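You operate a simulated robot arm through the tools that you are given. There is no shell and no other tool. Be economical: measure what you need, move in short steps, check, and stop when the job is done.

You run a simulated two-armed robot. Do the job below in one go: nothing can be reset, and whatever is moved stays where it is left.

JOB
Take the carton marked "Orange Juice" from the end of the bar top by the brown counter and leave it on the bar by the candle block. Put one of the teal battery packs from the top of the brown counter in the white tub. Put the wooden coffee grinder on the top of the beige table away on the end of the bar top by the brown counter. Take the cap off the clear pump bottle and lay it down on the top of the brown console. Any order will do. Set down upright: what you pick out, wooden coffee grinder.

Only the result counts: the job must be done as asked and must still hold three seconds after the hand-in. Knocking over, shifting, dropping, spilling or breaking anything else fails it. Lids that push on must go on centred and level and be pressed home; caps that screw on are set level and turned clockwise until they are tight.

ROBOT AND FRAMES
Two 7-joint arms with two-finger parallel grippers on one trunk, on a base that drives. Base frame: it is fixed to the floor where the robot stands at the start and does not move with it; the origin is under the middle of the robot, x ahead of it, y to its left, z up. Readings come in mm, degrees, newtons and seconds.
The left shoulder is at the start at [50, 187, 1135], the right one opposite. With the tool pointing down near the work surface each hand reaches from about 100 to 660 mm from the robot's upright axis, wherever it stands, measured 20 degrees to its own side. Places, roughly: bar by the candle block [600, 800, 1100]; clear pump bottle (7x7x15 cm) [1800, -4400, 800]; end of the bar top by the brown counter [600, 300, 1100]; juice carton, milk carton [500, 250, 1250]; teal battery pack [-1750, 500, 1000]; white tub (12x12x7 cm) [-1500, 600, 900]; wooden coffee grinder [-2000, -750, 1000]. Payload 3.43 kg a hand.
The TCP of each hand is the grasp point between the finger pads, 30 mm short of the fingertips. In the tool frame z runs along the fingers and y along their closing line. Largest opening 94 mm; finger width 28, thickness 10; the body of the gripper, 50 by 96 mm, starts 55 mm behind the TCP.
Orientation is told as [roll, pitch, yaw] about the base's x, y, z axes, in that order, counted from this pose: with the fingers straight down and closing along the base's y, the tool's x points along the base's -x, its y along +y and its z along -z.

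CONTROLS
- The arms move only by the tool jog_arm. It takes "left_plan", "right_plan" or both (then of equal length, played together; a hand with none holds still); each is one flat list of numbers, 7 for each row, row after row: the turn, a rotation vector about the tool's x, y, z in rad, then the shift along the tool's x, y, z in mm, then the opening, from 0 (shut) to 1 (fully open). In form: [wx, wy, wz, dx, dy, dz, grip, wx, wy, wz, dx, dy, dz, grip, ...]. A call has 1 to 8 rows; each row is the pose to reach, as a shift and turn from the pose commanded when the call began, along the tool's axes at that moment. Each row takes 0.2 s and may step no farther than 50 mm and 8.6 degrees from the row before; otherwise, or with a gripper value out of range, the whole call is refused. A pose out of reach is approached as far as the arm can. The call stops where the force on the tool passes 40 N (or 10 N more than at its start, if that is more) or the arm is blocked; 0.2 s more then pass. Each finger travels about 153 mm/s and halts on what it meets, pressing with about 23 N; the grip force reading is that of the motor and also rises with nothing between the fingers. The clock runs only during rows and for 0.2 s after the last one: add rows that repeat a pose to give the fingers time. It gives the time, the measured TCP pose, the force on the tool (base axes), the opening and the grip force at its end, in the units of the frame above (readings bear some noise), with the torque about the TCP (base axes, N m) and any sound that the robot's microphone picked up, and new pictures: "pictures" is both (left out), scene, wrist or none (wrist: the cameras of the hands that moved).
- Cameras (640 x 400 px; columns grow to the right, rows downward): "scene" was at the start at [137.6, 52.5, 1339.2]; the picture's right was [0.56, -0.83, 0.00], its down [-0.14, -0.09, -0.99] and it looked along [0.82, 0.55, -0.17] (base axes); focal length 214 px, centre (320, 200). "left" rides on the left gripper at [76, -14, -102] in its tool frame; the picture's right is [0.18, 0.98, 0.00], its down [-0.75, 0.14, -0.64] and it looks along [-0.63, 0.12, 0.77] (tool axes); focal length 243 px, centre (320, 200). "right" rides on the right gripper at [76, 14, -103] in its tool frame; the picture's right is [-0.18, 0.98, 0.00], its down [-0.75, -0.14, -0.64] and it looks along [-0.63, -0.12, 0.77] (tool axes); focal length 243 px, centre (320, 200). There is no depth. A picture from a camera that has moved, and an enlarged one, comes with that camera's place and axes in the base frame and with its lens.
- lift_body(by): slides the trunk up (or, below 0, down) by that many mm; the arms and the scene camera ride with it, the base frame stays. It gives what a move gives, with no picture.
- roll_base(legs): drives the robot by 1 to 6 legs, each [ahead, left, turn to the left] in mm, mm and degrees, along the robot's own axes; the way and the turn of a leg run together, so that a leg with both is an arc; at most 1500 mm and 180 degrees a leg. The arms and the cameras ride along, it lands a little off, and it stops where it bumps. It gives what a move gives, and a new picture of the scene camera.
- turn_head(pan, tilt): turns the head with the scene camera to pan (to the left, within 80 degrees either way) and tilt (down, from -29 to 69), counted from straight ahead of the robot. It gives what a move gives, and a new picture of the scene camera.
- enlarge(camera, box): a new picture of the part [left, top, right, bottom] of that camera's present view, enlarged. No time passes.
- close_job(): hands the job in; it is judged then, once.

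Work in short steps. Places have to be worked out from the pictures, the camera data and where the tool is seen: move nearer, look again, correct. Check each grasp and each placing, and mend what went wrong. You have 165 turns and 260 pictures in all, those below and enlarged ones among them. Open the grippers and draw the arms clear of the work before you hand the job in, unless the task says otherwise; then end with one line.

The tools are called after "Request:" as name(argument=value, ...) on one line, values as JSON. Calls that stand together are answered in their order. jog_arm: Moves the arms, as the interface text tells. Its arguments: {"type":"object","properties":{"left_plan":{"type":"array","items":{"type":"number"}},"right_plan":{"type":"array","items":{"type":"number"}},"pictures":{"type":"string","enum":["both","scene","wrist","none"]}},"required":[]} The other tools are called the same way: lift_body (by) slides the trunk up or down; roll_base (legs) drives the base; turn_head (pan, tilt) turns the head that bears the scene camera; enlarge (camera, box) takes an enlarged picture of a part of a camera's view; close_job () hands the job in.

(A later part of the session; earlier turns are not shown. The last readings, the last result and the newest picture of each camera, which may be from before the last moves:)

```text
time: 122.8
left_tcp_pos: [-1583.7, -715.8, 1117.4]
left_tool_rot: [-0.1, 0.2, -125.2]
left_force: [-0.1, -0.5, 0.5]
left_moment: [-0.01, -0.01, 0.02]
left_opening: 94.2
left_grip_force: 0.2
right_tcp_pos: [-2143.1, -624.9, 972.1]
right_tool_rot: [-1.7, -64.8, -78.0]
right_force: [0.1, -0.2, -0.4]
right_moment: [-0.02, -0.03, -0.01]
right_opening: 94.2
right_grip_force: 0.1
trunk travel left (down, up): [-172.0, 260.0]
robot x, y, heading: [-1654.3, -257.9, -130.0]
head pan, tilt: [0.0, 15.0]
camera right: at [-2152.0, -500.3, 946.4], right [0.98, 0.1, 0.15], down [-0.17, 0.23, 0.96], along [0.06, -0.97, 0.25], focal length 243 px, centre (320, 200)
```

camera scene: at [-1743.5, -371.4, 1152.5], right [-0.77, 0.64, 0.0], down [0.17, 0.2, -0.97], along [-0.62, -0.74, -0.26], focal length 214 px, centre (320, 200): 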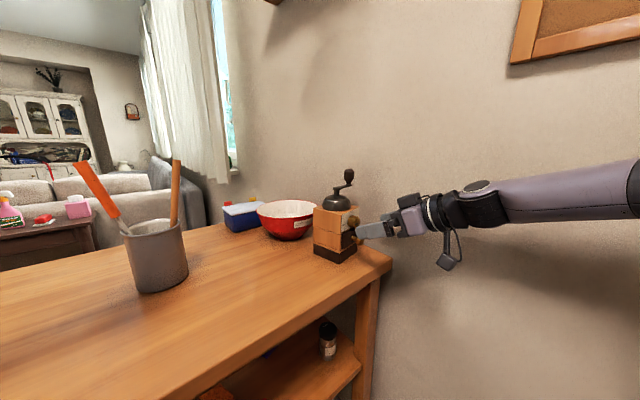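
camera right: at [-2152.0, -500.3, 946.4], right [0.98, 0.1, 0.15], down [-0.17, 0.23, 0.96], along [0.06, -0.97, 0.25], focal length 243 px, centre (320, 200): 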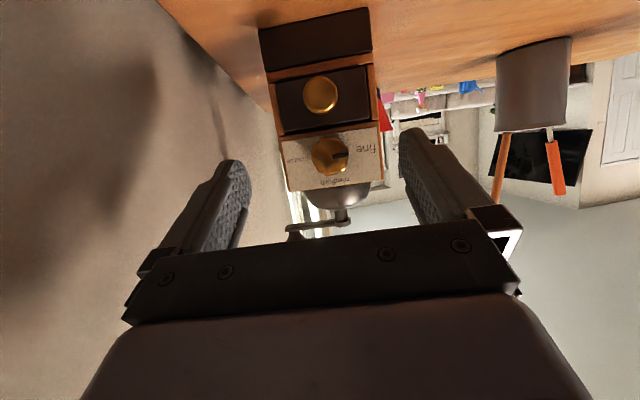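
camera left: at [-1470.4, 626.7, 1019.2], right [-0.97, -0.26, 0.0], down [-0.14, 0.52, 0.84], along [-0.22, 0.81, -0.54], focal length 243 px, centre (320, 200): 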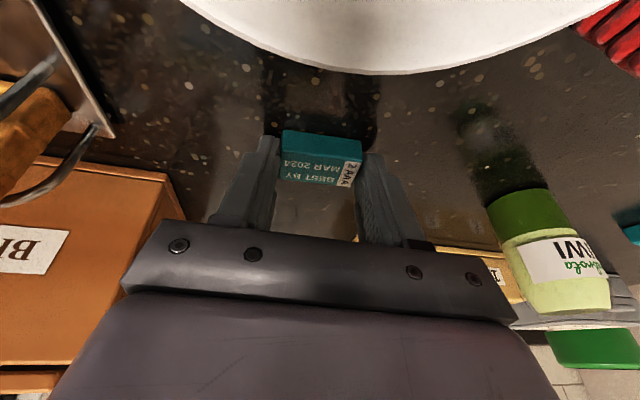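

Alignment looks good: the body centre is about 3 mm to the +x side of the tool axis. I'll advance part-way and check.

Request:
jog_arm(right_plan=[0, 0, 0, 0, 3, 20, 1, 0, 0, 0, 0, 3, 40, 1, 0, 0, 0, 0, 3, 55, 1, 0, 0, 0, 0, 3, 55, 1])

```text
time: 123.8
left_tcp_pos: [-1584.0, -716.2, 1117.5]
left_tool_rot: [-0.1, 0.3, -125.1]
left_force: [-0.4, 0.1, 0.7]
left_moment: [0.03, 0.01, -0.03]
left_opening: 93.9
left_grip_force: 0.0
right_tcp_pos: [-2131.0, -673.3, 947.9]
right_tool_rot: [-1.8, -64.8, -78.0]
right_force: [0.1, 0.6, 0.2]
right_moment: [0.0, -0.03, 0.0]
right_opening: 94.0
right_grip_force: 0.2
trunk travel left (down, up): [-172.0, 260.0]
robot x, y, heading: [-1644.1, -255.8, -130.2]
head pan, tilt: [0.0, 15.0]
camera scene: at [-1743.5, -371.4, 1152.5], right [-0.77, 0.64, 0.0], down [0.17, 0.2, -0.97], along [-0.62, -0.74, -0.26], focal length 214 px, centre (320, 200)
camera right: at [-2140.3, -548.1, 922.4], right [0.98, 0.1, 0.15], down [-0.17, 0.23, 0.96], along [0.06, -0.97, 0.25], focal length 243 px, centre (320, 200)
```

scene: 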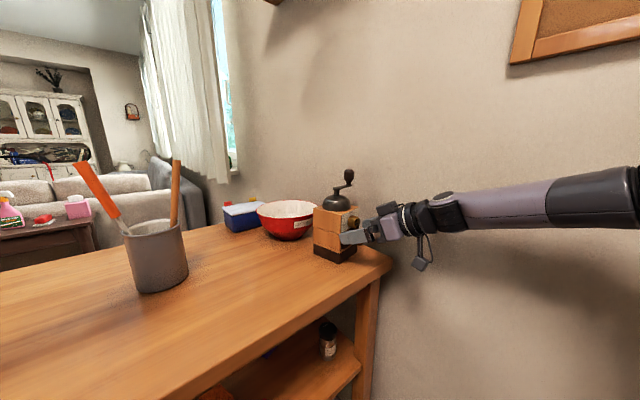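
right: 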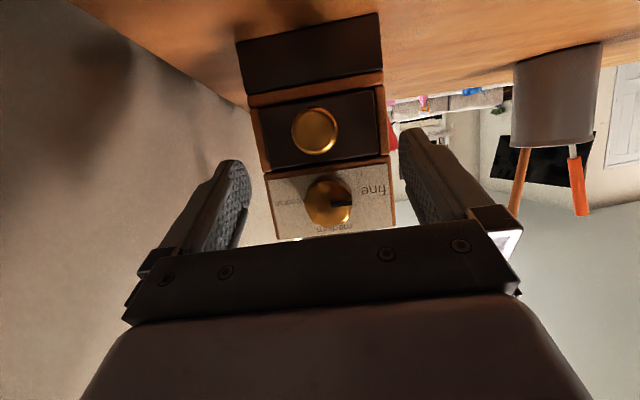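

Well centred between the fingers. I'll advance further in small steps, watching the upper knob against the palm.

Request:
jog_arm(right_plan=[0, 0, 0, 0, 0, 15, 1, 0, 0, 0, 0, 0, 30, 1, 0, 0, 0, 0, 0, 40, 1, 0, 0, 0, 0, 0, 40, 1])

Request:
enlarge(camera="scene", box=[280, 160, 440, 280])

```text
time: 124.8
left_tcp_pos: [-1583.1, -715.2, 1117.0]
left_tool_rot: [-0.1, 0.3, -125.2]
left_force: [0.0, 0.0, 0.4]
left_moment: [0.01, 0.01, 0.04]
left_opening: 93.6
left_grip_force: 0.1
right_tcp_pos: [-2125.1, -709.4, 932.8]
right_tool_rot: [-1.5, -64.8, -78.0]
right_force: [0.0, -0.8, 0.4]
right_moment: [0.01, 0.01, -0.01]
right_opening: 94.0
right_grip_force: 0.0
trunk travel left (down, up): [-172.0, 260.0]
robot x, y, heading: [-1650.8, -258.2, -129.9]
head pan, tilt: [0.0, 15.0]
camera scene: at [-1743.5, -371.4, 1152.5], right [-0.77, 0.64, 0.0], down [0.17, 0.2, -0.97], along [-0.62, -0.74, -0.26], focal length 214 px, centre (320, 200)
camera right: at [-2134.0, -584.1, 906.5], right [0.98, 0.1, 0.15], down [-0.17, 0.23, 0.96], along [0.06, -0.97, 0.25], focal length 243 px, centre (320, 200)
```

scene: 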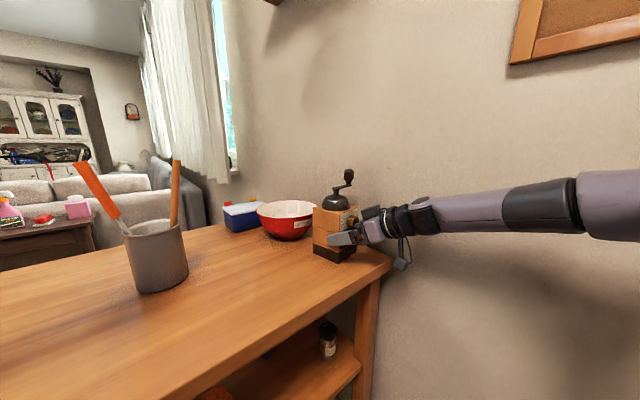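
right: 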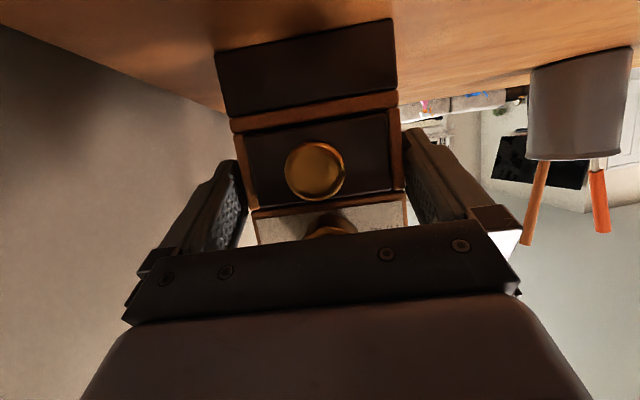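

```text
3.33 times, centred on (360, 220) of scene
camera zoom: at [-1743.5, -371.4, 1152.5], right [-0.77, 0.64, 0.0], down [0.17, 0.2, -0.97], along [-0.62, -0.74, -0.26], focal length 715 px, centre (187, 133)
```

zoom: 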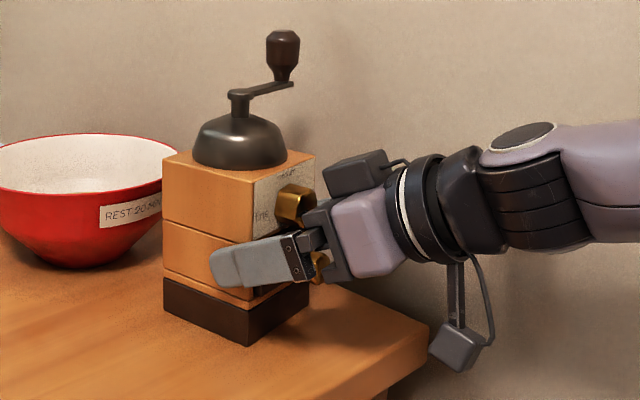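

The fingers cover almost half the body's depth and the palm is right at the knobs. I'll close here.

Request:
jog_arm(right_plan=[0, 0, 0, 0, 0, 3, 0.85, 0, 0, 0, 0, 0, 3, 0.6, 0, 0, 0, 0, 0, 3, 0.5, 0, 0, 0, 0, 0, 3, 0.5], pictures="wrist")

```text
time: 125.8
left_tcp_pos: [-1584.4, -715.5, 1116.9]
left_tool_rot: [0.0, 0.2, -125.1]
left_force: [-0.5, -0.1, 0.5]
left_moment: [-0.01, 0.01, 0.03]
left_opening: 94.0
left_grip_force: 0.0
right_tcp_pos: [-2123.8, -710.9, 931.8]
right_tool_rot: [-1.6, -65.0, -78.1]
right_force: [-1.1, 1.8, 3.9]
right_moment: [0.11, -0.25, 0.08]
right_opening: 90.0
right_grip_force: 22.7
trunk travel left (down, up): [-172.0, 260.0]
robot x, y, heading: [-1646.5, -257.8, -129.9]
head pan, tilt: [0.0, 15.0]
camera right: at [-2133.3, -586.9, 906.3], right [0.98, 0.1, 0.15], down [-0.17, 0.23, 0.96], along [0.06, -0.97, 0.25], focal length 243 px, centre (320, 200)
```

right: 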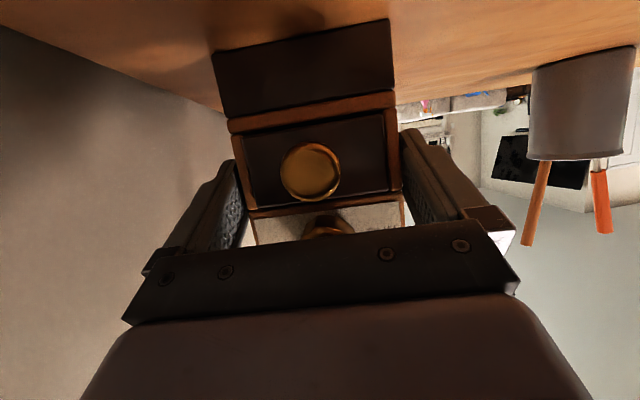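

Gripped at 90 mm. I'll lift a little with the trunk.

Request:
lift_body(by=15)

Request:
enlarge(camera="scene", box=[280, 160, 440, 280])

```text
time: 126.5
left_tcp_pos: [-1584.9, -717.0, 1131.4]
left_tool_rot: [0.0, 0.4, -125.2]
left_force: [0.3, -0.5, -0.4]
left_moment: [-0.02, 0.0, -0.02]
left_opening: 94.2
left_grip_force: 0.0
right_tcp_pos: [-2123.7, -712.2, 943.8]
right_tool_rot: [-1.6, -64.5, -78.1]
right_force: [0.0, 0.1, -5.1]
right_moment: [0.2, 0.01, 0.01]
right_opening: 90.0
right_grip_force: 23.4
trunk travel left (down, up): [-187.0, 245.0]
robot x, y, heading: [-1646.2, -255.1, -129.6]
head pan, tilt: [0.0, 15.0]
```

```text
3.33 times, centred on (360, 220) of scene
camera zoom: at [-1743.9, -371.9, 1167.4], right [-0.77, 0.64, 0.0], down [0.17, 0.2, -0.97], along [-0.62, -0.74, -0.26], focal length 715 px, centre (187, 133)
```

zoom: 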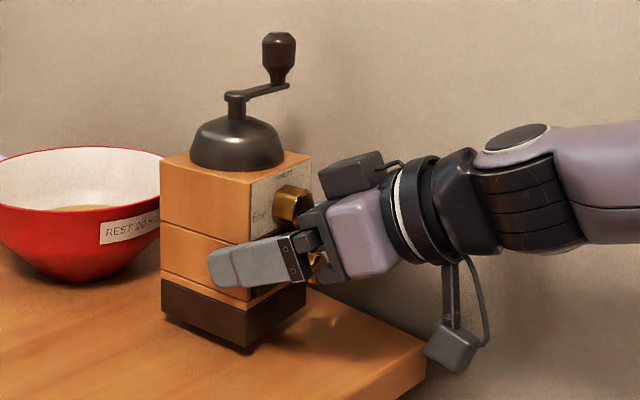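

It's lifted and level (about 0.5 kg). I'll raise the trunk fully, then back away from the table.

Request:
lift_body(by=243)

Request:
roll_base(legs=[[-250, 0, 0]])

```text
time: 129.0
left_tcp_pos: [-1585.1, -715.9, 1374.8]
left_tool_rot: [-0.1, 0.3, -125.2]
left_force: [-0.1, 0.6, -0.2]
left_moment: [0.0, 0.0, -0.03]
left_opening: 94.0
left_grip_force: 0.0
right_tcp_pos: [-2125.0, -712.2, 1187.7]
right_tool_rot: [-1.6, -64.7, -78.1]
right_force: [0.8, 0.3, -4.9]
right_moment: [0.21, 0.01, -0.01]
right_opening: 90.1
right_grip_force: 22.7
trunk travel left (down, up): [-430.0, 2.0]
robot x, y, heading: [-1642.6, -256.3, -129.8]
head pan, tilt: [0.0, 15.0]
```

```text
time: 130.8
left_tcp_pos: [-1423.0, -524.0, 1375.9]
left_tool_rot: [-0.1, 0.3, -125.3]
left_force: [-0.3, 0.2, 0.3]
left_moment: [-0.01, 0.03, 0.02]
left_opening: 94.2
left_grip_force: 0.0
right_tcp_pos: [-1962.7, -521.4, 1188.6]
right_tool_rot: [-1.7, -64.8, -78.0]
right_force: [0.2, -0.3, -3.8]
right_moment: [0.16, 0.04, 0.04]
right_opening: 90.2
right_grip_force: 22.6
trunk travel left (down, up): [-430.0, 2.0]
robot x, y, heading: [-1488.4, -64.9, -130.0]
head pan, tilt: [0.0, 15.0]
camera scene: at [-1583.7, -180.6, 1410.5], right [-0.77, 0.64, 0.0], down [0.17, 0.2, -0.97], along [-0.62, -0.74, -0.26], focal length 214 px, centre (320, 200)
```

scene: 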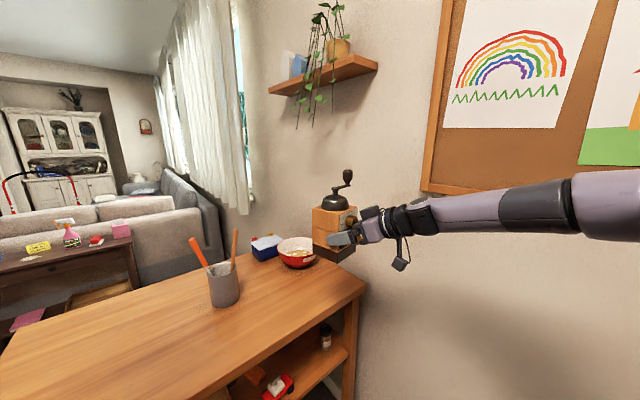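

I'll drive back toward the bar in the open floor and turn to face it.

Request:
roll_base(legs=[[-450, 536, 0], [0, 0, 130]])

```text
time: 140.2
left_tcp_pos: [-489.2, 295.9, 1376.4]
left_tool_rot: [0.0, 0.3, 7.3]
left_force: [0.4, 0.8, 0.0]
left_moment: [0.02, -0.01, 0.01]
left_opening: 93.9
left_grip_force: 0.1
right_tcp_pos: [-125.2, -104.8, 1188.4]
right_tool_rot: [-1.6, -64.8, 54.4]
right_force: [-0.7, 0.0, -5.0]
right_moment: [-0.17, 0.15, 0.0]
right_opening: 90.2
right_grip_force: 22.6
trunk travel left (down, up): [-430.0, 2.0]
robot x, y, heading: [-785.8, -63.1, 2.6]
head pan, tilt: [0.0, 15.0]
camera scene: at [-630.8, -54.1, 1410.4], right [0.05, -1.0, 0.0], down [-0.26, -0.01, -0.97], along [0.96, 0.04, -0.26], focal length 214 px, centre (320, 200)
```

scene: 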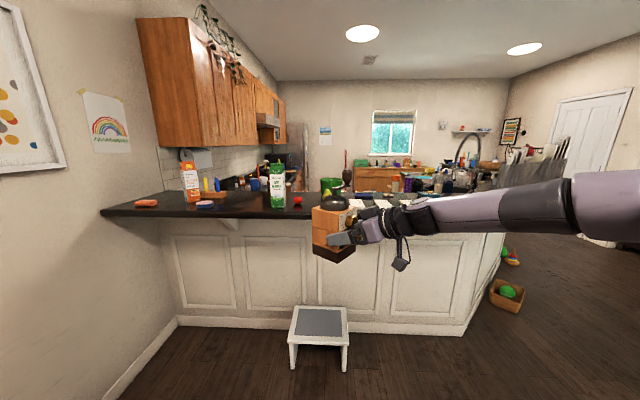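

I'll swing the wrist so the fingers point straight ahead, keeping the grinder upright.

Request:
jog_arm(right_plan=[0.116, 0, 0.054, 0, 0, 0, 0.5, 0.233, 0, 0.109, 0, 0, 0, 0.5, 0.349, 0, 0.163, 0, 0, 0, 0.5, 0.466, 0, 0.218, 0, 0, 0, 0.5, 0.582, 0, 0.272, 0, 0, 0, 0.5, 0.7, 0, 0.327, 0, 0, 0, 0.5, 0.815, 0, 0.381, 0, 0, 0, 0.5, 0.815, 0, 0.381, 0, 0, 0, 0.5])

```text
time: 142.0
left_tcp_pos: [-489.7, 296.3, 1375.0]
left_tool_rot: [-0.1, 0.3, 7.3]
left_force: [0.4, 0.4, 0.8]
left_moment: [0.0, -0.01, -0.01]
left_opening: 93.9
left_grip_force: 0.1
right_tcp_pos: [-127.3, -104.1, 1188.2]
right_tool_rot: [-1.3, -65.3, 2.6]
right_force: [-0.8, 0.3, -5.2]
right_moment: [0.02, 0.18, 0.0]
right_opening: 90.3
right_grip_force: 22.8
trunk travel left (down, up): [-430.0, 2.0]
robot x, y, heading: [-783.1, -64.9, 2.7]
head pan, tilt: [0.0, 15.0]
camera scene: at [-630.8, -54.4, 1410.4], right [0.05, -1.0, 0.0], down [-0.26, -0.01, -0.97], along [0.96, 0.04, -0.26], focal length 214 px, centre (320, 200)
camera right: at [-251.7, -94.1, 1161.4], right [0.05, 0.99, 0.16], down [-0.27, -0.14, 0.95], along [0.96, -0.09, 0.25], focal length 243 px, centre (320, 200)
```

scene: 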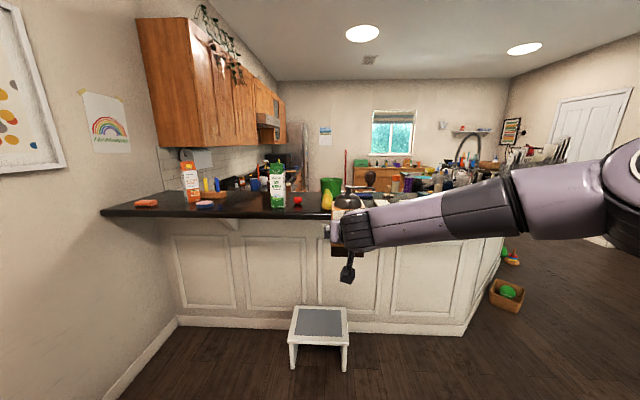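
right: 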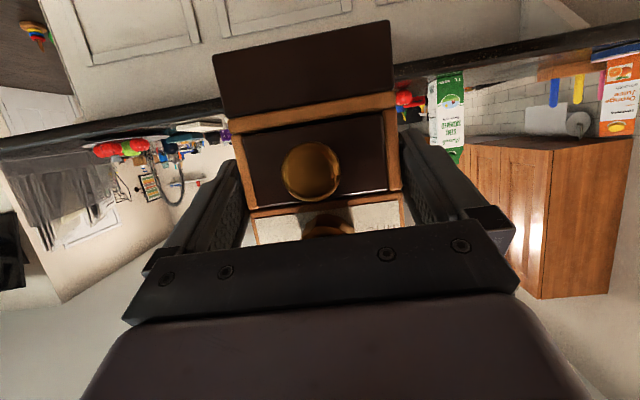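

Request:
roll_base(legs=[[400, 0, -2.7], [0, 465, 0]])

Request:
turn_head(pan=-5, tilt=30)

```text
time: 146.5
left_tcp_pos: [-22.1, 676.5, 1375.0]
left_tool_rot: [-0.1, 0.5, 3.9]
left_force: [1.5, 1.0, 0.3]
left_moment: [-0.05, 0.06, 0.01]
left_opening: 93.9
left_grip_force: 0.0
right_tcp_pos: [318.7, 256.3, 1185.4]
right_tool_rot: [-1.5, -65.0, -0.4]
right_force: [1.1, 0.9, -5.3]
right_moment: [0.02, 0.21, -0.07]
right_opening: 90.2
right_grip_force: 22.4
trunk travel left (down, up): [-430.0, 2.0]
robot x, y, heading: [-341.8, 333.8, -0.7]
head pan, tilt: [0.0, 15.0]
stopped in leg 2: the robot was blocked; the commanded pose is now the measured one
camera scene: at [-181.4, 335.5, 1409.6], right [-0.01, -1.0, 0.0], down [-0.26, 0.0, -0.96], along [0.96, -0.01, -0.26], focal length 214 px, centre (320, 200)
```

scene: 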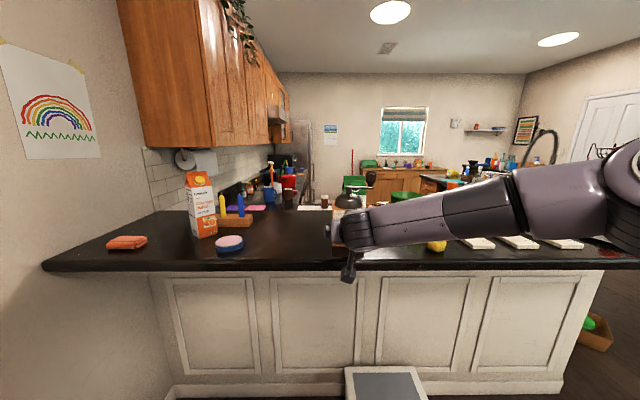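

```text
time: 147.2
left_tcp_pos: [-25.3, 673.2, 1377.4]
left_tool_rot: [0.0, 0.0, 3.9]
left_force: [-0.5, -0.5, 0.1]
left_moment: [0.02, -0.01, 0.01]
left_opening: 93.9
left_grip_force: 0.0
right_tcp_pos: [315.5, 251.1, 1189.1]
right_tool_rot: [-1.1, -65.5, -1.0]
right_force: [0.7, -0.1, -5.2]
right_moment: [0.02, 0.18, 0.0]
right_opening: 90.2
right_grip_force: 22.7
trunk travel left (down, up): [-430.0, 2.0]
robot x, y, heading: [-341.5, 333.4, -0.7]
head pan, tilt: [-5.0, 30.0]
camera scene: at [-189.4, 324.5, 1386.2], right [-0.1, -1.0, 0.0], down [-0.5, 0.05, -0.87], along [0.86, -0.09, -0.5], focal length 214 px, centre (320, 200)
```

scene: 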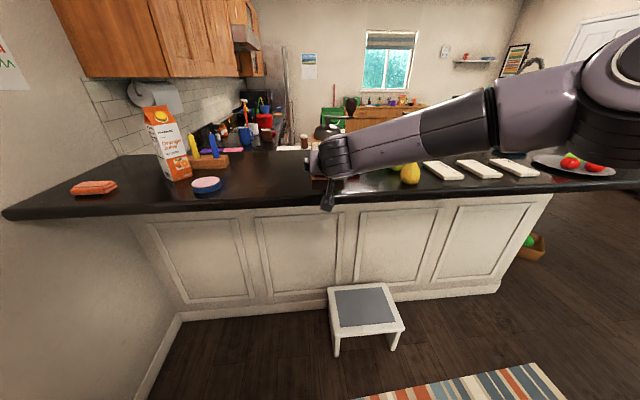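

The base met the brown counter's end. Instead of driving further left, I'll shift the right hand left with the arm so that it passes well clear of the milk carton.

Request:
jog_arm(right_plan=[0, 0, 0, 0, 24, 0, 0.5, 0, 0, 0, 0, 48, 0, 0.5, 0, 0, 0, 0, 72, 0, 0.5, 0, 0, 0, 0, 100, 0, 0.5, 0, 0, 0, 0, 100, 0, 0.5])

```text
time: 148.4
left_tcp_pos: [-25.9, 672.3, 1377.4]
left_tool_rot: [0.1, 0.0, 3.9]
left_force: [0.0, -0.2, -0.2]
left_moment: [0.02, -0.01, -0.02]
left_opening: 93.8
left_grip_force: 0.1
right_tcp_pos: [317.4, 352.2, 1190.8]
right_tool_rot: [-1.2, -65.5, -1.0]
right_force: [0.0, -0.6, -3.9]
right_moment: [0.04, 0.18, 0.02]
right_opening: 90.2
right_grip_force: 23.2
trunk travel left (down, up): [-430.0, 2.0]
robot x, y, heading: [-342.8, 333.1, -1.0]
head pan, tilt: [-5.0, 30.0]
camera scene: at [-189.9, 323.9, 1386.2], right [-0.1, -1.0, 0.0], down [-0.5, 0.05, -0.87], along [0.86, -0.09, -0.5], focal length 214 px, centre (320, 200)
camera right: at [193.3, 369.9, 1162.9], right [0.11, 0.98, 0.16], down [-0.28, -0.12, 0.95], along [0.95, -0.15, 0.26], focal length 243 px, centre (320, 200)
```

scene: 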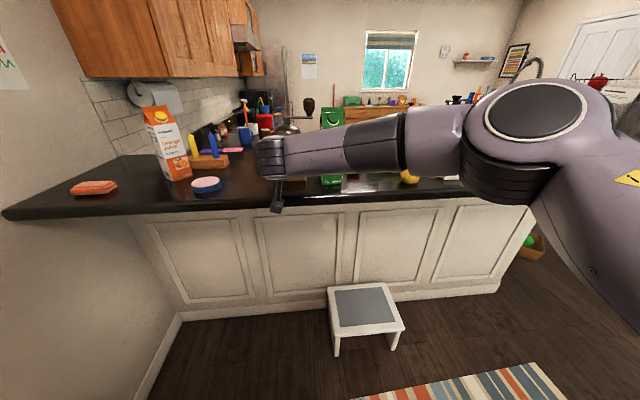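
right: 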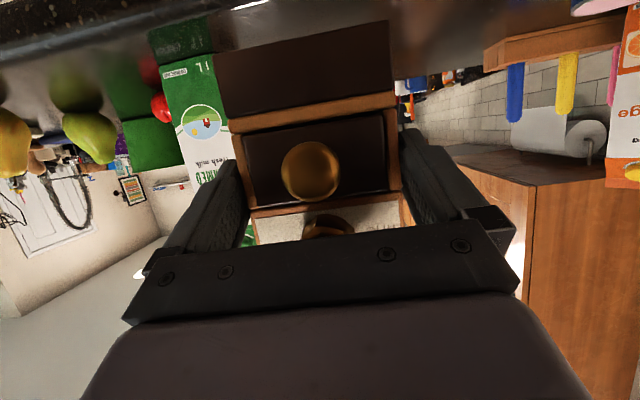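

I'll shift 35 mm more to the left for forearm clearance from the milk, then drive ahead.

Request:
jog_arm(right_plan=[0, 0, 0, 0, 18, 0, 0.5, 0, 0, 0, 0, 36, 0, 0.5, 0, 0, 0, 0, 36, 0, 0.5], pictures="none")

Request:
roll_base(legs=[[150, 0, 0]])

```text
time: 149.2
left_tcp_pos: [-26.2, 672.4, 1376.6]
left_tool_rot: [-0.1, 0.0, 3.9]
left_force: [-0.1, 0.7, -0.2]
left_moment: [0.03, -0.01, 0.03]
left_opening: 93.8
left_grip_force: 0.2
right_tcp_pos: [318.9, 387.3, 1189.0]
right_tool_rot: [-1.3, -65.5, -1.0]
right_force: [-0.3, -0.4, -4.2]
right_moment: [0.02, 0.2, -0.02]
right_opening: 89.9
right_grip_force: 22.8
trunk travel left (down, up): [-430.0, 2.0]
robot x, y, heading: [-345.9, 335.2, -0.6]
head pan, tilt: [-5.0, 30.0]
```

```text
time: 150.6
left_tcp_pos: [128.5, 669.0, 1375.8]
left_tool_rot: [-0.1, 0.0, 3.6]
left_force: [-0.3, -0.5, -0.2]
left_moment: [-0.01, 0.03, 0.01]
left_opening: 94.0
left_grip_force: 0.1
right_tcp_pos: [472.6, 381.9, 1188.1]
right_tool_rot: [-1.1, -65.4, -1.2]
right_force: [-0.1, 0.4, -4.6]
right_moment: [0.05, 0.21, 0.0]
right_opening: 90.4
right_grip_force: 22.8
trunk travel left (down, up): [-430.0, 2.0]
robot x, y, heading: [-186.7, 328.5, -0.9]
head pan, tilt: [-5.0, 30.0]
camera scene: at [-37.0, 321.7, 1386.1], right [-0.1, -0.99, 0.0], down [-0.5, 0.05, -0.87], along [0.86, -0.09, -0.5], focal length 214 px, centre (320, 200)
```

scene: 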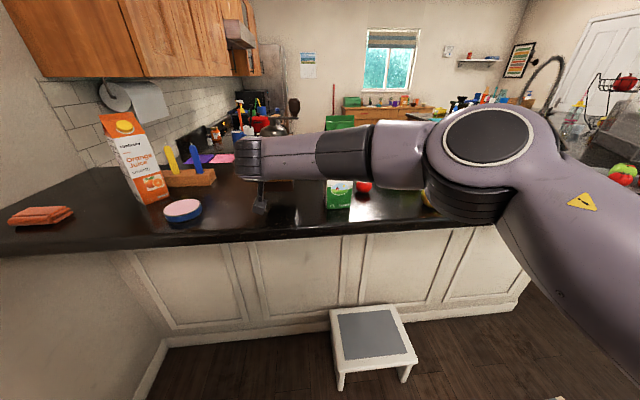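

Request:
roll_base(legs=[[85, 0, 0]])

Request:
enlarge(camera="right", box=[0, 0, 640, 400])

```text
time: 151.7
left_tcp_pos: [211.1, 668.5, 1377.3]
left_tool_rot: [0.0, 0.0, 3.7]
left_force: [0.6, 0.3, 0.5]
left_moment: [-0.05, 0.01, -0.03]
left_opening: 93.9
left_grip_force: 0.0
right_tcp_pos: [555.2, 381.2, 1189.4]
right_tool_rot: [-1.2, -65.6, -1.2]
right_force: [0.1, -0.9, -4.4]
right_moment: [0.0, 0.22, 0.0]
right_opening: 90.3
right_grip_force: 22.7
trunk travel left (down, up): [-430.0, 2.0]
robot x, y, heading: [-108.1, 330.0, -0.8]
head pan, tilt: [-5.0, 30.0]
camera scene: at [46.1, 320.6, 1386.1], right [-0.1, -0.99, 0.0], down [-0.5, 0.05, -0.87], along [0.86, -0.09, -0.5], focal length 214 px, centre (320, 200)
```

scene: 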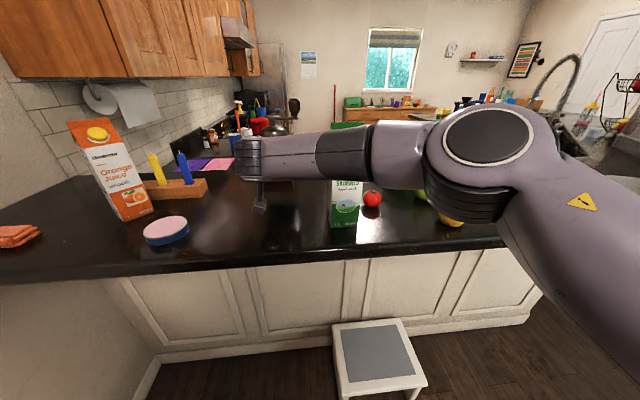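

```text
1.00 times, centred on (320, 200) of right (not enlarged: the box is as wide or as high as the picture)
camera zoom: at [430.9, 399.9, 1162.0], right [0.11, 0.98, 0.16], down [-0.28, -0.12, 0.95], along [0.95, -0.15, 0.26], focal length 243 px, centre (320, 200)
```

zoom: 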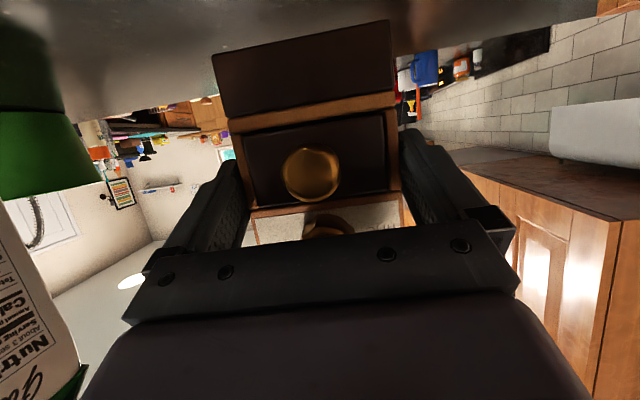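

The hand is clear of the milk. I'll lower with the trunk.

Request:
lift_body(by=-29)

Request:
lift_body(by=-4)

```text
time: 152.5
left_tcp_pos: [209.7, 668.2, 1348.8]
left_tool_rot: [0.0, -0.1, 3.7]
left_force: [-0.8, 0.0, 0.0]
left_moment: [0.03, -0.02, 0.0]
left_opening: 94.1
left_grip_force: 0.0
right_tcp_pos: [553.0, 381.9, 1161.2]
right_tool_rot: [-1.2, -65.5, -1.0]
right_force: [-0.1, 0.4, -4.5]
right_moment: [0.03, 0.2, 0.03]
right_opening: 90.4
right_grip_force: 23.1
trunk travel left (down, up): [-401.0, 31.0]
robot x, y, heading: [-104.5, 330.7, -0.8]
head pan, tilt: [-5.0, 30.0]
```

```text
time: 153.0
left_tcp_pos: [210.2, 667.8, 1343.0]
left_tool_rot: [0.0, 0.0, 3.7]
left_force: [0.0, -0.1, -0.9]
left_moment: [0.0, -0.02, 0.05]
left_opening: 94.1
left_grip_force: 0.1
right_tcp_pos: [555.2, 381.2, 1156.3]
right_tool_rot: [-1.2, -65.4, -1.1]
right_force: [-0.9, 0.3, -5.3]
right_moment: [0.01, 0.17, 0.02]
right_opening: 90.1
right_grip_force: 23.2
trunk travel left (down, up): [-397.0, 35.0]
robot x, y, heading: [-107.1, 326.9, -1.3]
head pan, tilt: [-5.0, 30.0]
```

Request:
lift_body(by=-3)

Request:
enlarge(camera="right", box=[160, 0, 480, 200])

```text
time: 153.5
left_tcp_pos: [209.9, 668.6, 1341.5]
left_tool_rot: [0.0, 0.1, 3.7]
left_force: [-0.3, 0.2, -0.1]
left_moment: [0.01, -0.01, 0.0]
left_opening: 94.0
left_grip_force: 0.1
right_tcp_pos: [555.4, 382.8, 1153.5]
right_tool_rot: [-1.3, -65.6, -1.1]
right_force: [-0.9, 0.5, -4.9]
right_moment: [0.04, 0.15, 0.0]
right_opening: 90.2
right_grip_force: 23.2
trunk travel left (down, up): [-394.0, 38.0]
robot x, y, heading: [-103.3, 331.2, -0.8]
head pan, tilt: [-5.0, 30.0]
```

```text
2.00 times, centred on (320, 100) of right
camera zoom: at [430.2, 399.9, 1126.3], right [0.11, 0.98, 0.16], down [-0.28, -0.12, 0.95], along [0.95, -0.15, 0.26], focal length 485 px, centre (320, 400)
```

zoom: 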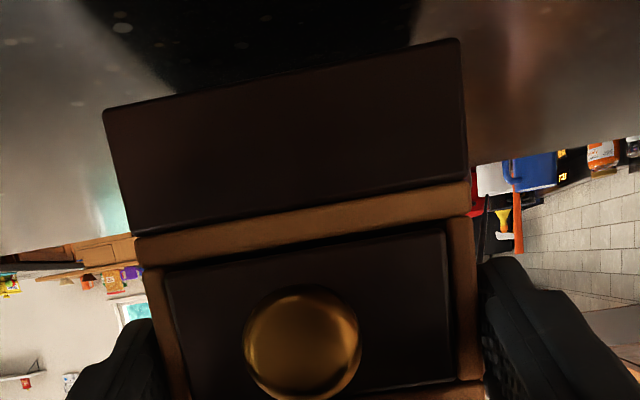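

Request:
lift_body(by=-3)

Request:
lift_body(by=-2)

```text
time: 154.0
left_tcp_pos: [211.4, 668.1, 1338.3]
left_tool_rot: [0.0, 0.0, 3.7]
left_force: [-0.2, -0.3, -0.1]
left_moment: [0.02, 0.01, 0.0]
left_opening: 93.9
left_grip_force: 0.1
right_tcp_pos: [555.0, 382.2, 1150.5]
right_tool_rot: [-1.2, -65.4, -1.0]
right_force: [0.1, 1.3, -4.8]
right_moment: [0.03, 0.19, -0.02]
right_opening: 90.4
right_grip_force: 23.3
trunk travel left (down, up): [-391.0, 41.0]
robot x, y, heading: [-106.2, 332.7, -1.0]
head pan, tilt: [-5.0, 30.0]
```

```text
time: 154.6
left_tcp_pos: [210.2, 669.4, 1337.5]
left_tool_rot: [0.0, 0.0, 3.8]
left_force: [-0.7, -0.3, 1.0]
left_moment: [0.03, -0.01, -0.01]
left_opening: 94.1
left_grip_force: 0.0
right_tcp_pos: [554.9, 382.5, 1148.3]
right_tool_rot: [-1.2, -65.5, -1.1]
right_force: [-0.1, -0.8, -5.0]
right_moment: [0.0, 0.17, 0.01]
right_opening: 90.4
right_grip_force: 23.3
trunk travel left (down, up): [-389.0, 43.0]
robot x, y, heading: [-102.0, 331.1, -0.6]
head pan, tilt: [-5.0, 30.0]
```

Request:
lift_body(by=-3)

Request:
lift_body(by=-3)

Request:
enlarge(camera="right", box=[160, 0, 480, 200])

```text
time: 155.1
left_tcp_pos: [211.2, 667.8, 1331.7]
left_tool_rot: [-0.1, 0.0, 3.7]
left_force: [0.0, -0.3, 1.0]
left_moment: [0.01, 0.03, 0.01]
left_opening: 94.0
left_grip_force: 0.1
right_tcp_pos: [554.6, 381.0, 1145.2]
right_tool_rot: [-1.1, -65.5, -1.1]
right_force: [-0.2, -0.5, -4.3]
right_moment: [0.03, 0.16, -0.02]
right_opening: 90.1
right_grip_force: 23.3
trunk travel left (down, up): [-386.0, 46.0]
robot x, y, heading: [-107.3, 332.3, -1.0]
head pan, tilt: [-5.0, 30.0]
```

```text
time: 155.6
left_tcp_pos: [210.0, 668.5, 1330.7]
left_tool_rot: [0.0, 0.0, 3.7]
left_force: [0.6, -0.2, -0.4]
left_moment: [0.01, -0.03, -0.01]
left_opening: 94.0
left_grip_force: 0.0
right_tcp_pos: [555.3, 381.8, 1143.0]
right_tool_rot: [-1.2, -65.5, -1.2]
right_force: [-0.3, 0.3, -4.1]
right_moment: [-0.01, 0.13, 0.03]
right_opening: 90.6
right_grip_force: 23.4
trunk travel left (down, up): [-383.0, 49.0]
robot x, y, heading: [-100.7, 327.9, -0.9]
head pan, tilt: [-5.0, 30.0]
```

```text
2.00 times, centred on (320, 100) of right
camera zoom: at [430.2, 400.0, 1115.5], right [0.11, 0.98, 0.16], down [-0.28, -0.12, 0.95], along [0.95, -0.15, 0.26], focal length 485 px, centre (320, 400)
```

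zoom: 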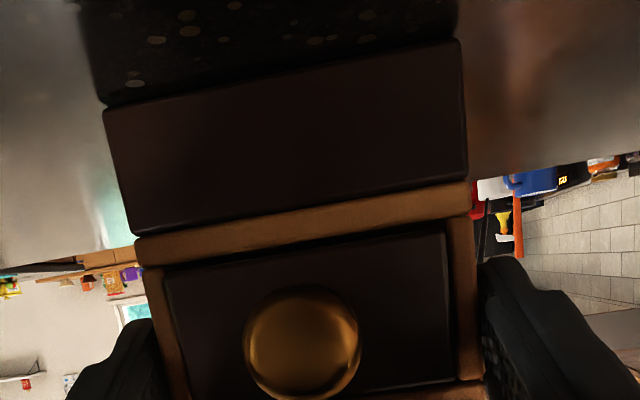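

Request:
lift_body(by=-2)

Request:
lift_body(by=-2)

```text
time: 156.1
left_tcp_pos: [209.7, 668.8, 1328.3]
left_tool_rot: [0.0, -0.1, 3.7]
left_force: [-0.4, 0.0, 0.5]
left_moment: [-0.02, -0.01, -0.02]
left_opening: 93.9
left_grip_force: 0.0
right_tcp_pos: [553.2, 382.0, 1142.1]
right_tool_rot: [-1.3, -65.7, -1.0]
right_force: [0.5, 1.1, 1.7]
right_moment: [-0.23, -0.38, 0.09]
right_opening: 90.4
right_grip_force: 23.1
trunk travel left (down, up): [-381.0, 51.0]
robot x, y, heading: [-107.3, 327.8, -0.8]
head pan, tilt: [-5.0, 30.0]
```

```text
time: 156.6
left_tcp_pos: [208.0, 668.3, 1326.0]
left_tool_rot: [0.0, -0.1, 3.7]
left_force: [0.2, 0.2, -0.2]
left_moment: [-0.01, 0.0, 0.01]
left_opening: 93.7
left_grip_force: 0.0
right_tcp_pos: [554.2, 381.9, 1141.5]
right_tool_rot: [-1.2, -66.0, -1.0]
right_force: [2.7, 1.9, 11.5]
right_moment: [-0.47, -0.03, 0.11]
right_opening: 90.3
right_grip_force: 23.6
trunk travel left (down, up): [-379.0, 53.0]
robot x, y, heading: [-104.0, 332.0, -1.0]
head pan, tilt: [-5.0, 30.0]
```

It rests on the bar. I'll ease up 1 mm, open and retreat slowly along the fingers.

Request:
lift_body(by=1.5)

Request:
jog_arm(right_plan=[0, 0, 0, 0, 0, 0, 1, 0, 0, 0, 0, 0, 0, 1, 0, 0, 0, 0, 0, 0, 1, 0, 0, 0, 0, 0, -8, 1, 0, 0, 0, 0, 0, -18, 1, 0, 0, 0, 0, 0, -18, 1], pictures="wrist")

```text
time: 157.1
left_tcp_pos: [209.5, 667.9, 1328.2]
left_tool_rot: [0.0, -0.2, 3.7]
left_force: [-0.1, -0.2, -0.5]
left_moment: [0.03, 0.01, 0.03]
left_opening: 94.2
left_grip_force: 0.2
right_tcp_pos: [553.6, 382.6, 1140.9]
right_tool_rot: [-1.2, -65.7, -1.2]
right_force: [6.0, 2.9, 12.8]
right_moment: [-0.21, -0.37, 0.22]
right_opening: 90.4
right_grip_force: 23.0
trunk travel left (down, up): [-380.0, 51.0]
robot x, y, heading: [-107.0, 332.6, -0.9]
head pan, tilt: [-5.0, 30.0]
```

```text
time: 158.5
left_tcp_pos: [209.7, 670.1, 1328.2]
left_tool_rot: [-0.1, 0.0, 3.7]
left_force: [-0.4, 0.3, 0.1]
left_moment: [0.02, -0.02, 0.01]
left_opening: 94.0
left_grip_force: 0.0
right_tcp_pos: [538.3, 382.6, 1148.8]
right_tool_rot: [-1.0, -65.6, -1.1]
right_force: [0.4, -0.1, -0.1]
right_moment: [0.04, -0.03, -0.02]
right_opening: 93.8
right_grip_force: 0.2
trunk travel left (down, up): [-380.0, 51.0]
robot x, y, heading: [-104.3, 331.0, -0.9]
head pan, tilt: [-5.0, 30.0]
camera right: at [413.7, 400.7, 1120.9], right [0.11, 0.98, 0.16], down [-0.28, -0.12, 0.95], along [0.95, -0.15, 0.26], focal length 243 px, centre (320, 200)
```

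right: 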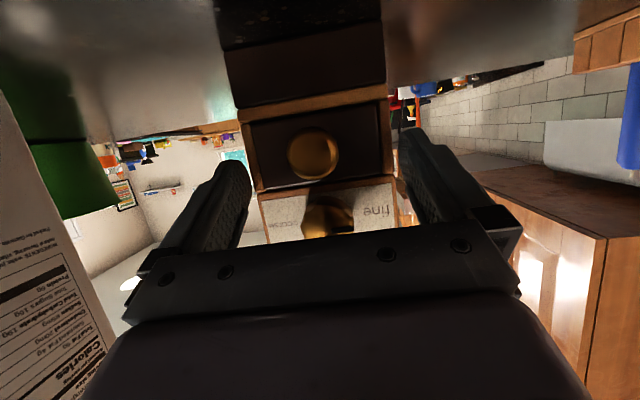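

Free. I'll retreat further.

Request:
jog_arm(right_plan=[0, 0, 0, 0, 0, -25, 1, 0, 0, 0, 0, 0, -55, 1, 0, 0, 0, 0, 0, -85, 1], pictures="wrist")

Request:
roll_base(legs=[[-160, 0, 0]])

```text
time: 159.3
left_tcp_pos: [209.7, 668.7, 1327.8]
left_tool_rot: [0.0, -0.1, 3.7]
left_force: [-1.0, -0.1, -0.7]
left_moment: [0.0, 0.01, -0.01]
left_opening: 93.7
left_grip_force: 0.1
right_tcp_pos: [461.0, 385.6, 1184.1]
right_tool_rot: [-1.2, -65.6, -1.3]
right_force: [0.1, -0.4, 0.1]
right_moment: [0.02, -0.02, -0.02]
right_opening: 93.9
right_grip_force: 0.0
trunk travel left (down, up): [-380.0, 51.0]
robot x, y, heading: [-105.0, 329.8, -0.8]
head pan, tilt: [-5.0, 30.0]
camera right: at [336.2, 403.8, 1156.4], right [0.11, 0.98, 0.16], down [-0.28, -0.12, 0.95], along [0.95, -0.15, 0.26], focal length 243 px, centre (320, 200)
```

right: 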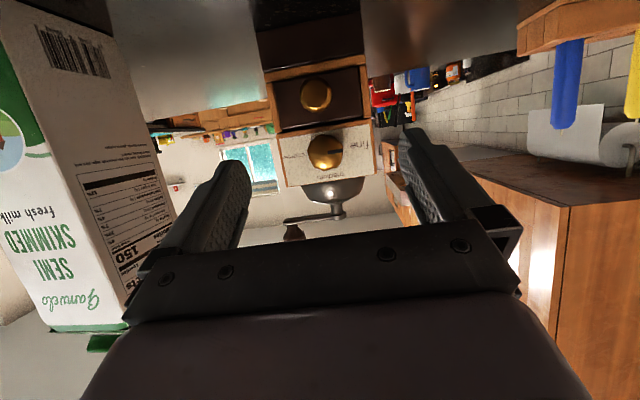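

```text
time: 160.8
left_tcp_pos: [47.3, 671.2, 1328.8]
left_tool_rot: [0.0, -0.1, 3.6]
left_force: [-0.2, 0.0, 0.3]
left_moment: [-0.03, -0.03, -0.01]
left_opening: 93.8
left_grip_force: 0.0
right_tcp_pos: [300.0, 388.3, 1182.7]
right_tool_rot: [-1.2, -65.6, -1.1]
right_force: [0.0, -0.1, 0.1]
right_moment: [0.0, -0.01, 0.01]
right_opening: 93.8
right_grip_force: 0.0
trunk travel left (down, up): [-380.0, 51.0]
robot x, y, heading: [-266.1, 335.2, -1.0]
head pan, tilt: [-5.0, 30.0]
camera scene: at [-117.6, 323.0, 1336.9], right [-0.1, -0.99, 0.0], down [-0.5, 0.05, -0.87], along [0.86, -0.09, -0.5], focal length 214 px, centre (320, 200)
```

scene: 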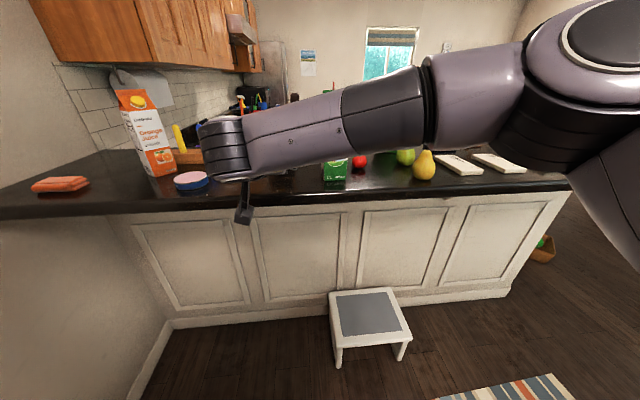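

The grinder stands on the bar. Next is the pump bottle at around (1800, -4400). I'll turn to face that way and drive there in stages.

Request:
roll_base(legs=[[0, 0, -89], [1200, 0, 0]])

Request:
turn_head(pan=30, tilt=15)

```text
time: 170.6
left_tcp_pos: [105.3, -1181.6, 1327.4]
left_tool_rot: [0.0, 0.0, -84.5]
left_force: [-0.7, 0.0, 0.4]
left_moment: [0.03, 0.0, 0.03]
left_opening: 94.3
left_grip_force: 0.1
right_tcp_pos: [-167.7, -1441.2, 1182.5]
right_tool_rot: [-1.1, -65.5, -89.3]
right_force: [0.3, 0.1, -0.2]
right_moment: [0.0, -0.01, -0.01]
right_opening: 94.0
right_grip_force: 0.0
trunk travel left (down, up): [-380.0, 51.0]
robot x, y, heading: [-246.4, -876.8, -89.3]
head pan, tilt: [-5.0, 30.0]
camera scene: at [-246.6, -1024.1, 1336.8], right [-1.0, 0.07, 0.0], down [0.03, 0.5, -0.87], along [-0.06, -0.86, -0.5], focal length 214 px, centre (320, 200)
```

scene: 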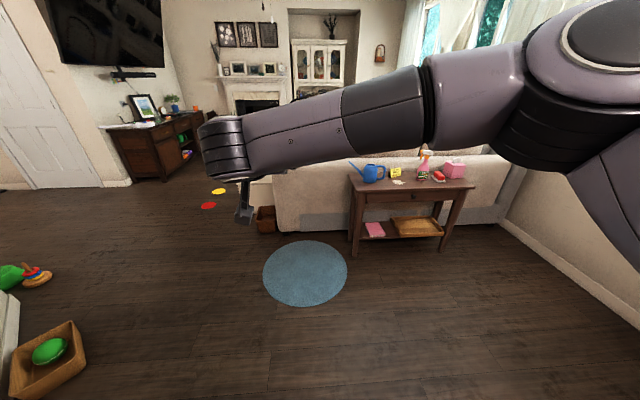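

```text
time: 171.6
left_tcp_pos: [105.7, -1180.4, 1327.7]
left_tool_rot: [-0.1, -0.1, -84.4]
left_force: [-0.7, 1.1, 0.2]
left_moment: [0.01, 0.03, 0.0]
left_opening: 94.3
left_grip_force: 0.0
right_tcp_pos: [-169.9, -1441.2, 1182.8]
right_tool_rot: [-1.2, -65.5, -89.3]
right_force: [-0.5, 0.4, 0.5]
right_moment: [0.01, 0.01, -0.01]
right_opening: 93.7
right_grip_force: 0.0
trunk travel left (down, up): [-380.0, 51.0]
robot x, y, heading: [-242.1, -877.3, -88.8]
head pan, tilt: [30.0, 15.0]
camera scene: at [-192.2, -1013.8, 1361.0], right [-0.86, -0.51, 0.0], down [-0.13, 0.22, -0.97], along [0.5, -0.83, -0.26], focal length 214 px, centre (320, 200)
```

scene: 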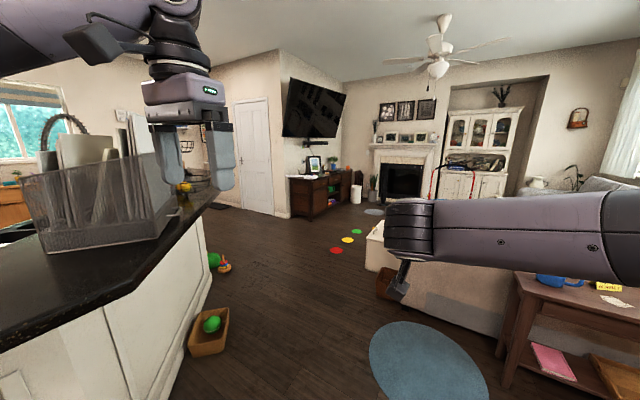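

Request:
enlarge(camera="scene", box=[270, 140, 430, 260])

```text
3.33 times, centred on (350, 200) of scene
camera zoom: at [-192.2, -1013.8, 1361.0], right [-0.86, -0.51, 0.0], down [-0.13, 0.22, -0.97], along [0.5, -0.83, -0.26], focal length 715 px, centre (220, 200)
```

zoom: 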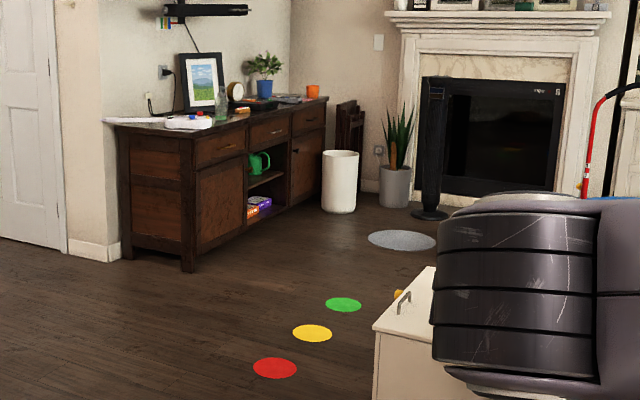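

The console is the dark brown cabinet under the TV, with its front at x≈1800 and top at z≈735, and the clear bottle stands near its front at about (1940, -4590). I'll drive around the floor items.

Request:
roll_base(legs=[[0, 0, 33.5], [1400, 0, 0], [1400, 0, 0]])

```text
time: 177.1
left_tcp_pos: [560.5, -1502.1, 1359.6]
left_tool_rot: [1.8, -5.5, -51.1]
left_force: [0.4, -0.5, -0.7]
left_moment: [0.02, -0.01, -0.01]
left_opening: 94.0
left_grip_force: 0.0
right_tcp_pos: [491.8, -1884.7, 1194.5]
right_tool_rot: [0.9, -66.7, -57.9]
right_force: [0.8, 0.6, 0.0]
right_moment: [0.0, -0.02, 0.02]
right_opening: 94.1
right_grip_force: 0.1
trunk travel left (down, up): [-380.0, 51.0]
robot x, y, heading: [135.3, -1461.9, -55.4]
head pan, tilt: [30.0, 15.0]
stopped in leg 2: the robot was blocked; the commanded pose is now the measured one
camera scene: at [231.9, -1538.6, 1364.6], right [-0.43, -0.91, 0.0], down [-0.21, 0.1, -0.97], along [0.88, -0.41, -0.23], focal length 214 px, centre (320, 200)
```

scene: 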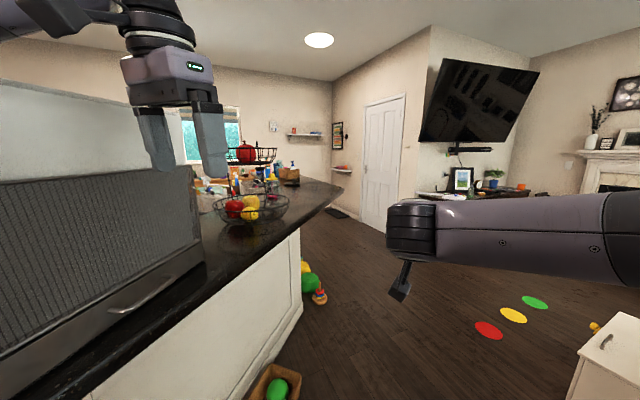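

I bumped the bar's side wing and the robot tilted. I'll back off right away.

Request:
roll_base(legs=[[-150, 0, 0]])

```text
time: 177.8
left_tcp_pos: [561.5, -1503.0, 1361.5]
left_tool_rot: [2.2, -6.4, -50.9]
left_force: [-0.6, 0.7, -0.6]
left_moment: [0.01, 0.01, 0.0]
left_opening: 94.0
left_grip_force: 0.0
right_tcp_pos: [498.7, -1885.6, 1190.4]
right_tool_rot: [0.2, -66.2, -56.9]
right_force: [0.0, 0.3, -0.4]
right_moment: [-0.04, 0.02, -0.02]
right_opening: 94.2
right_grip_force: 0.1
trunk travel left (down, up): [-380.0, 51.0]
robot x, y, heading: [137.6, -1462.0, -54.8]
head pan, tilt: [30.0, 15.0]
stopped in leg 1: the robot was blocked; the commanded pose is now the measured one
camera scene: at [238.7, -1541.3, 1363.8], right [-0.42, -0.91, 0.0], down [-0.22, 0.1, -0.97], along [0.88, -0.41, -0.24], focal length 214 px, centre (320, 200)
```

scene: 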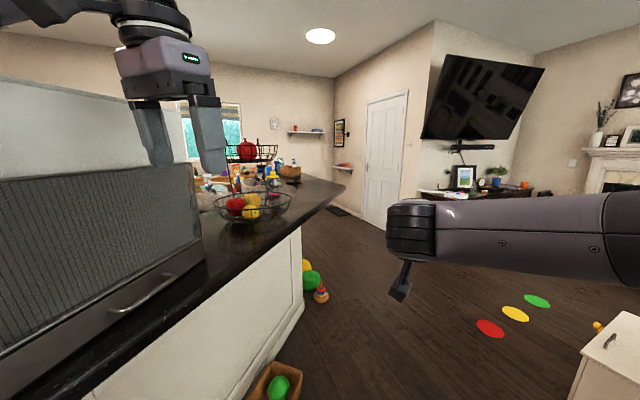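

Still blocked and leaning. I'll look left at what's touching.

Request:
turn_head(pan=75, tilt=35)

```text
time: 178.9
left_tcp_pos: [562.5, -1502.1, 1360.8]
left_tool_rot: [2.2, -6.4, -51.0]
left_force: [0.1, -0.3, 0.9]
left_moment: [-0.02, 0.02, -0.02]
left_opening: 94.2
left_grip_force: 0.0
right_tcp_pos: [497.5, -1884.8, 1191.3]
right_tool_rot: [0.3, -66.4, -57.1]
right_force: [0.2, -0.4, 0.4]
right_moment: [0.01, -0.03, 0.0]
right_opening: 94.0
right_grip_force: 0.1
trunk travel left (down, up): [-380.0, 51.0]
robot x, y, heading: [139.8, -1462.5, -55.0]
head pan, tilt: [75.0, 35.0]
camera scene: at [236.5, -1471.2, 1331.3], right [0.34, -0.94, 0.01], down [-0.52, -0.2, -0.83], along [0.78, 0.28, -0.56], focal length 214 px, centre (320, 200)
```

scene: 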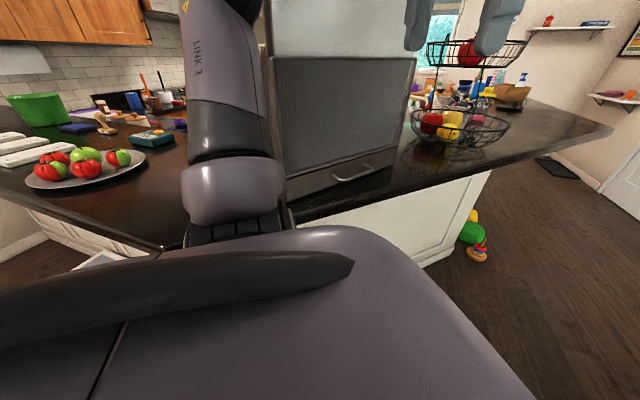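

The left shoulder is against the bar edge. I'll slide right, away from the bar.

Request:
roll_base(legs=[[0, -100, 0]])

```text
time: 180.1
left_tcp_pos: [501.9, -1568.6, 1351.3]
left_tool_rot: [1.3, -4.9, -51.1]
left_force: [-0.7, 0.4, 0.0]
left_moment: [0.02, -0.02, -0.01]
left_opening: 94.0
left_grip_force: 0.0
right_tcp_pos: [430.0, -1948.8, 1182.6]
right_tool_rot: [-1.1, -65.4, -55.9]
right_force: [-0.1, 0.5, -0.1]
right_moment: [-0.02, -0.02, 0.0]
right_opening: 93.9
right_grip_force: 0.1
trunk travel left (down, up): [-380.0, 51.0]
robot x, y, heading: [56.9, -1516.6, -55.2]
head pan, tilt: [75.0, 35.0]
camera scene: at [173.3, -1534.9, 1329.1], right [0.34, -0.94, 0.0], down [-0.54, -0.2, -0.82], along [0.77, 0.28, -0.57], focal length 214 px, centre (320, 200)
```

scene: 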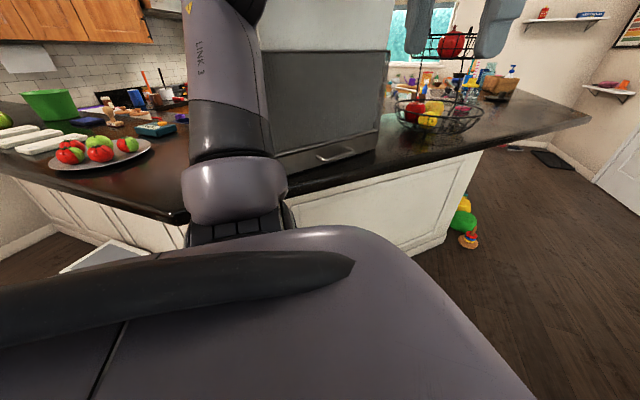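

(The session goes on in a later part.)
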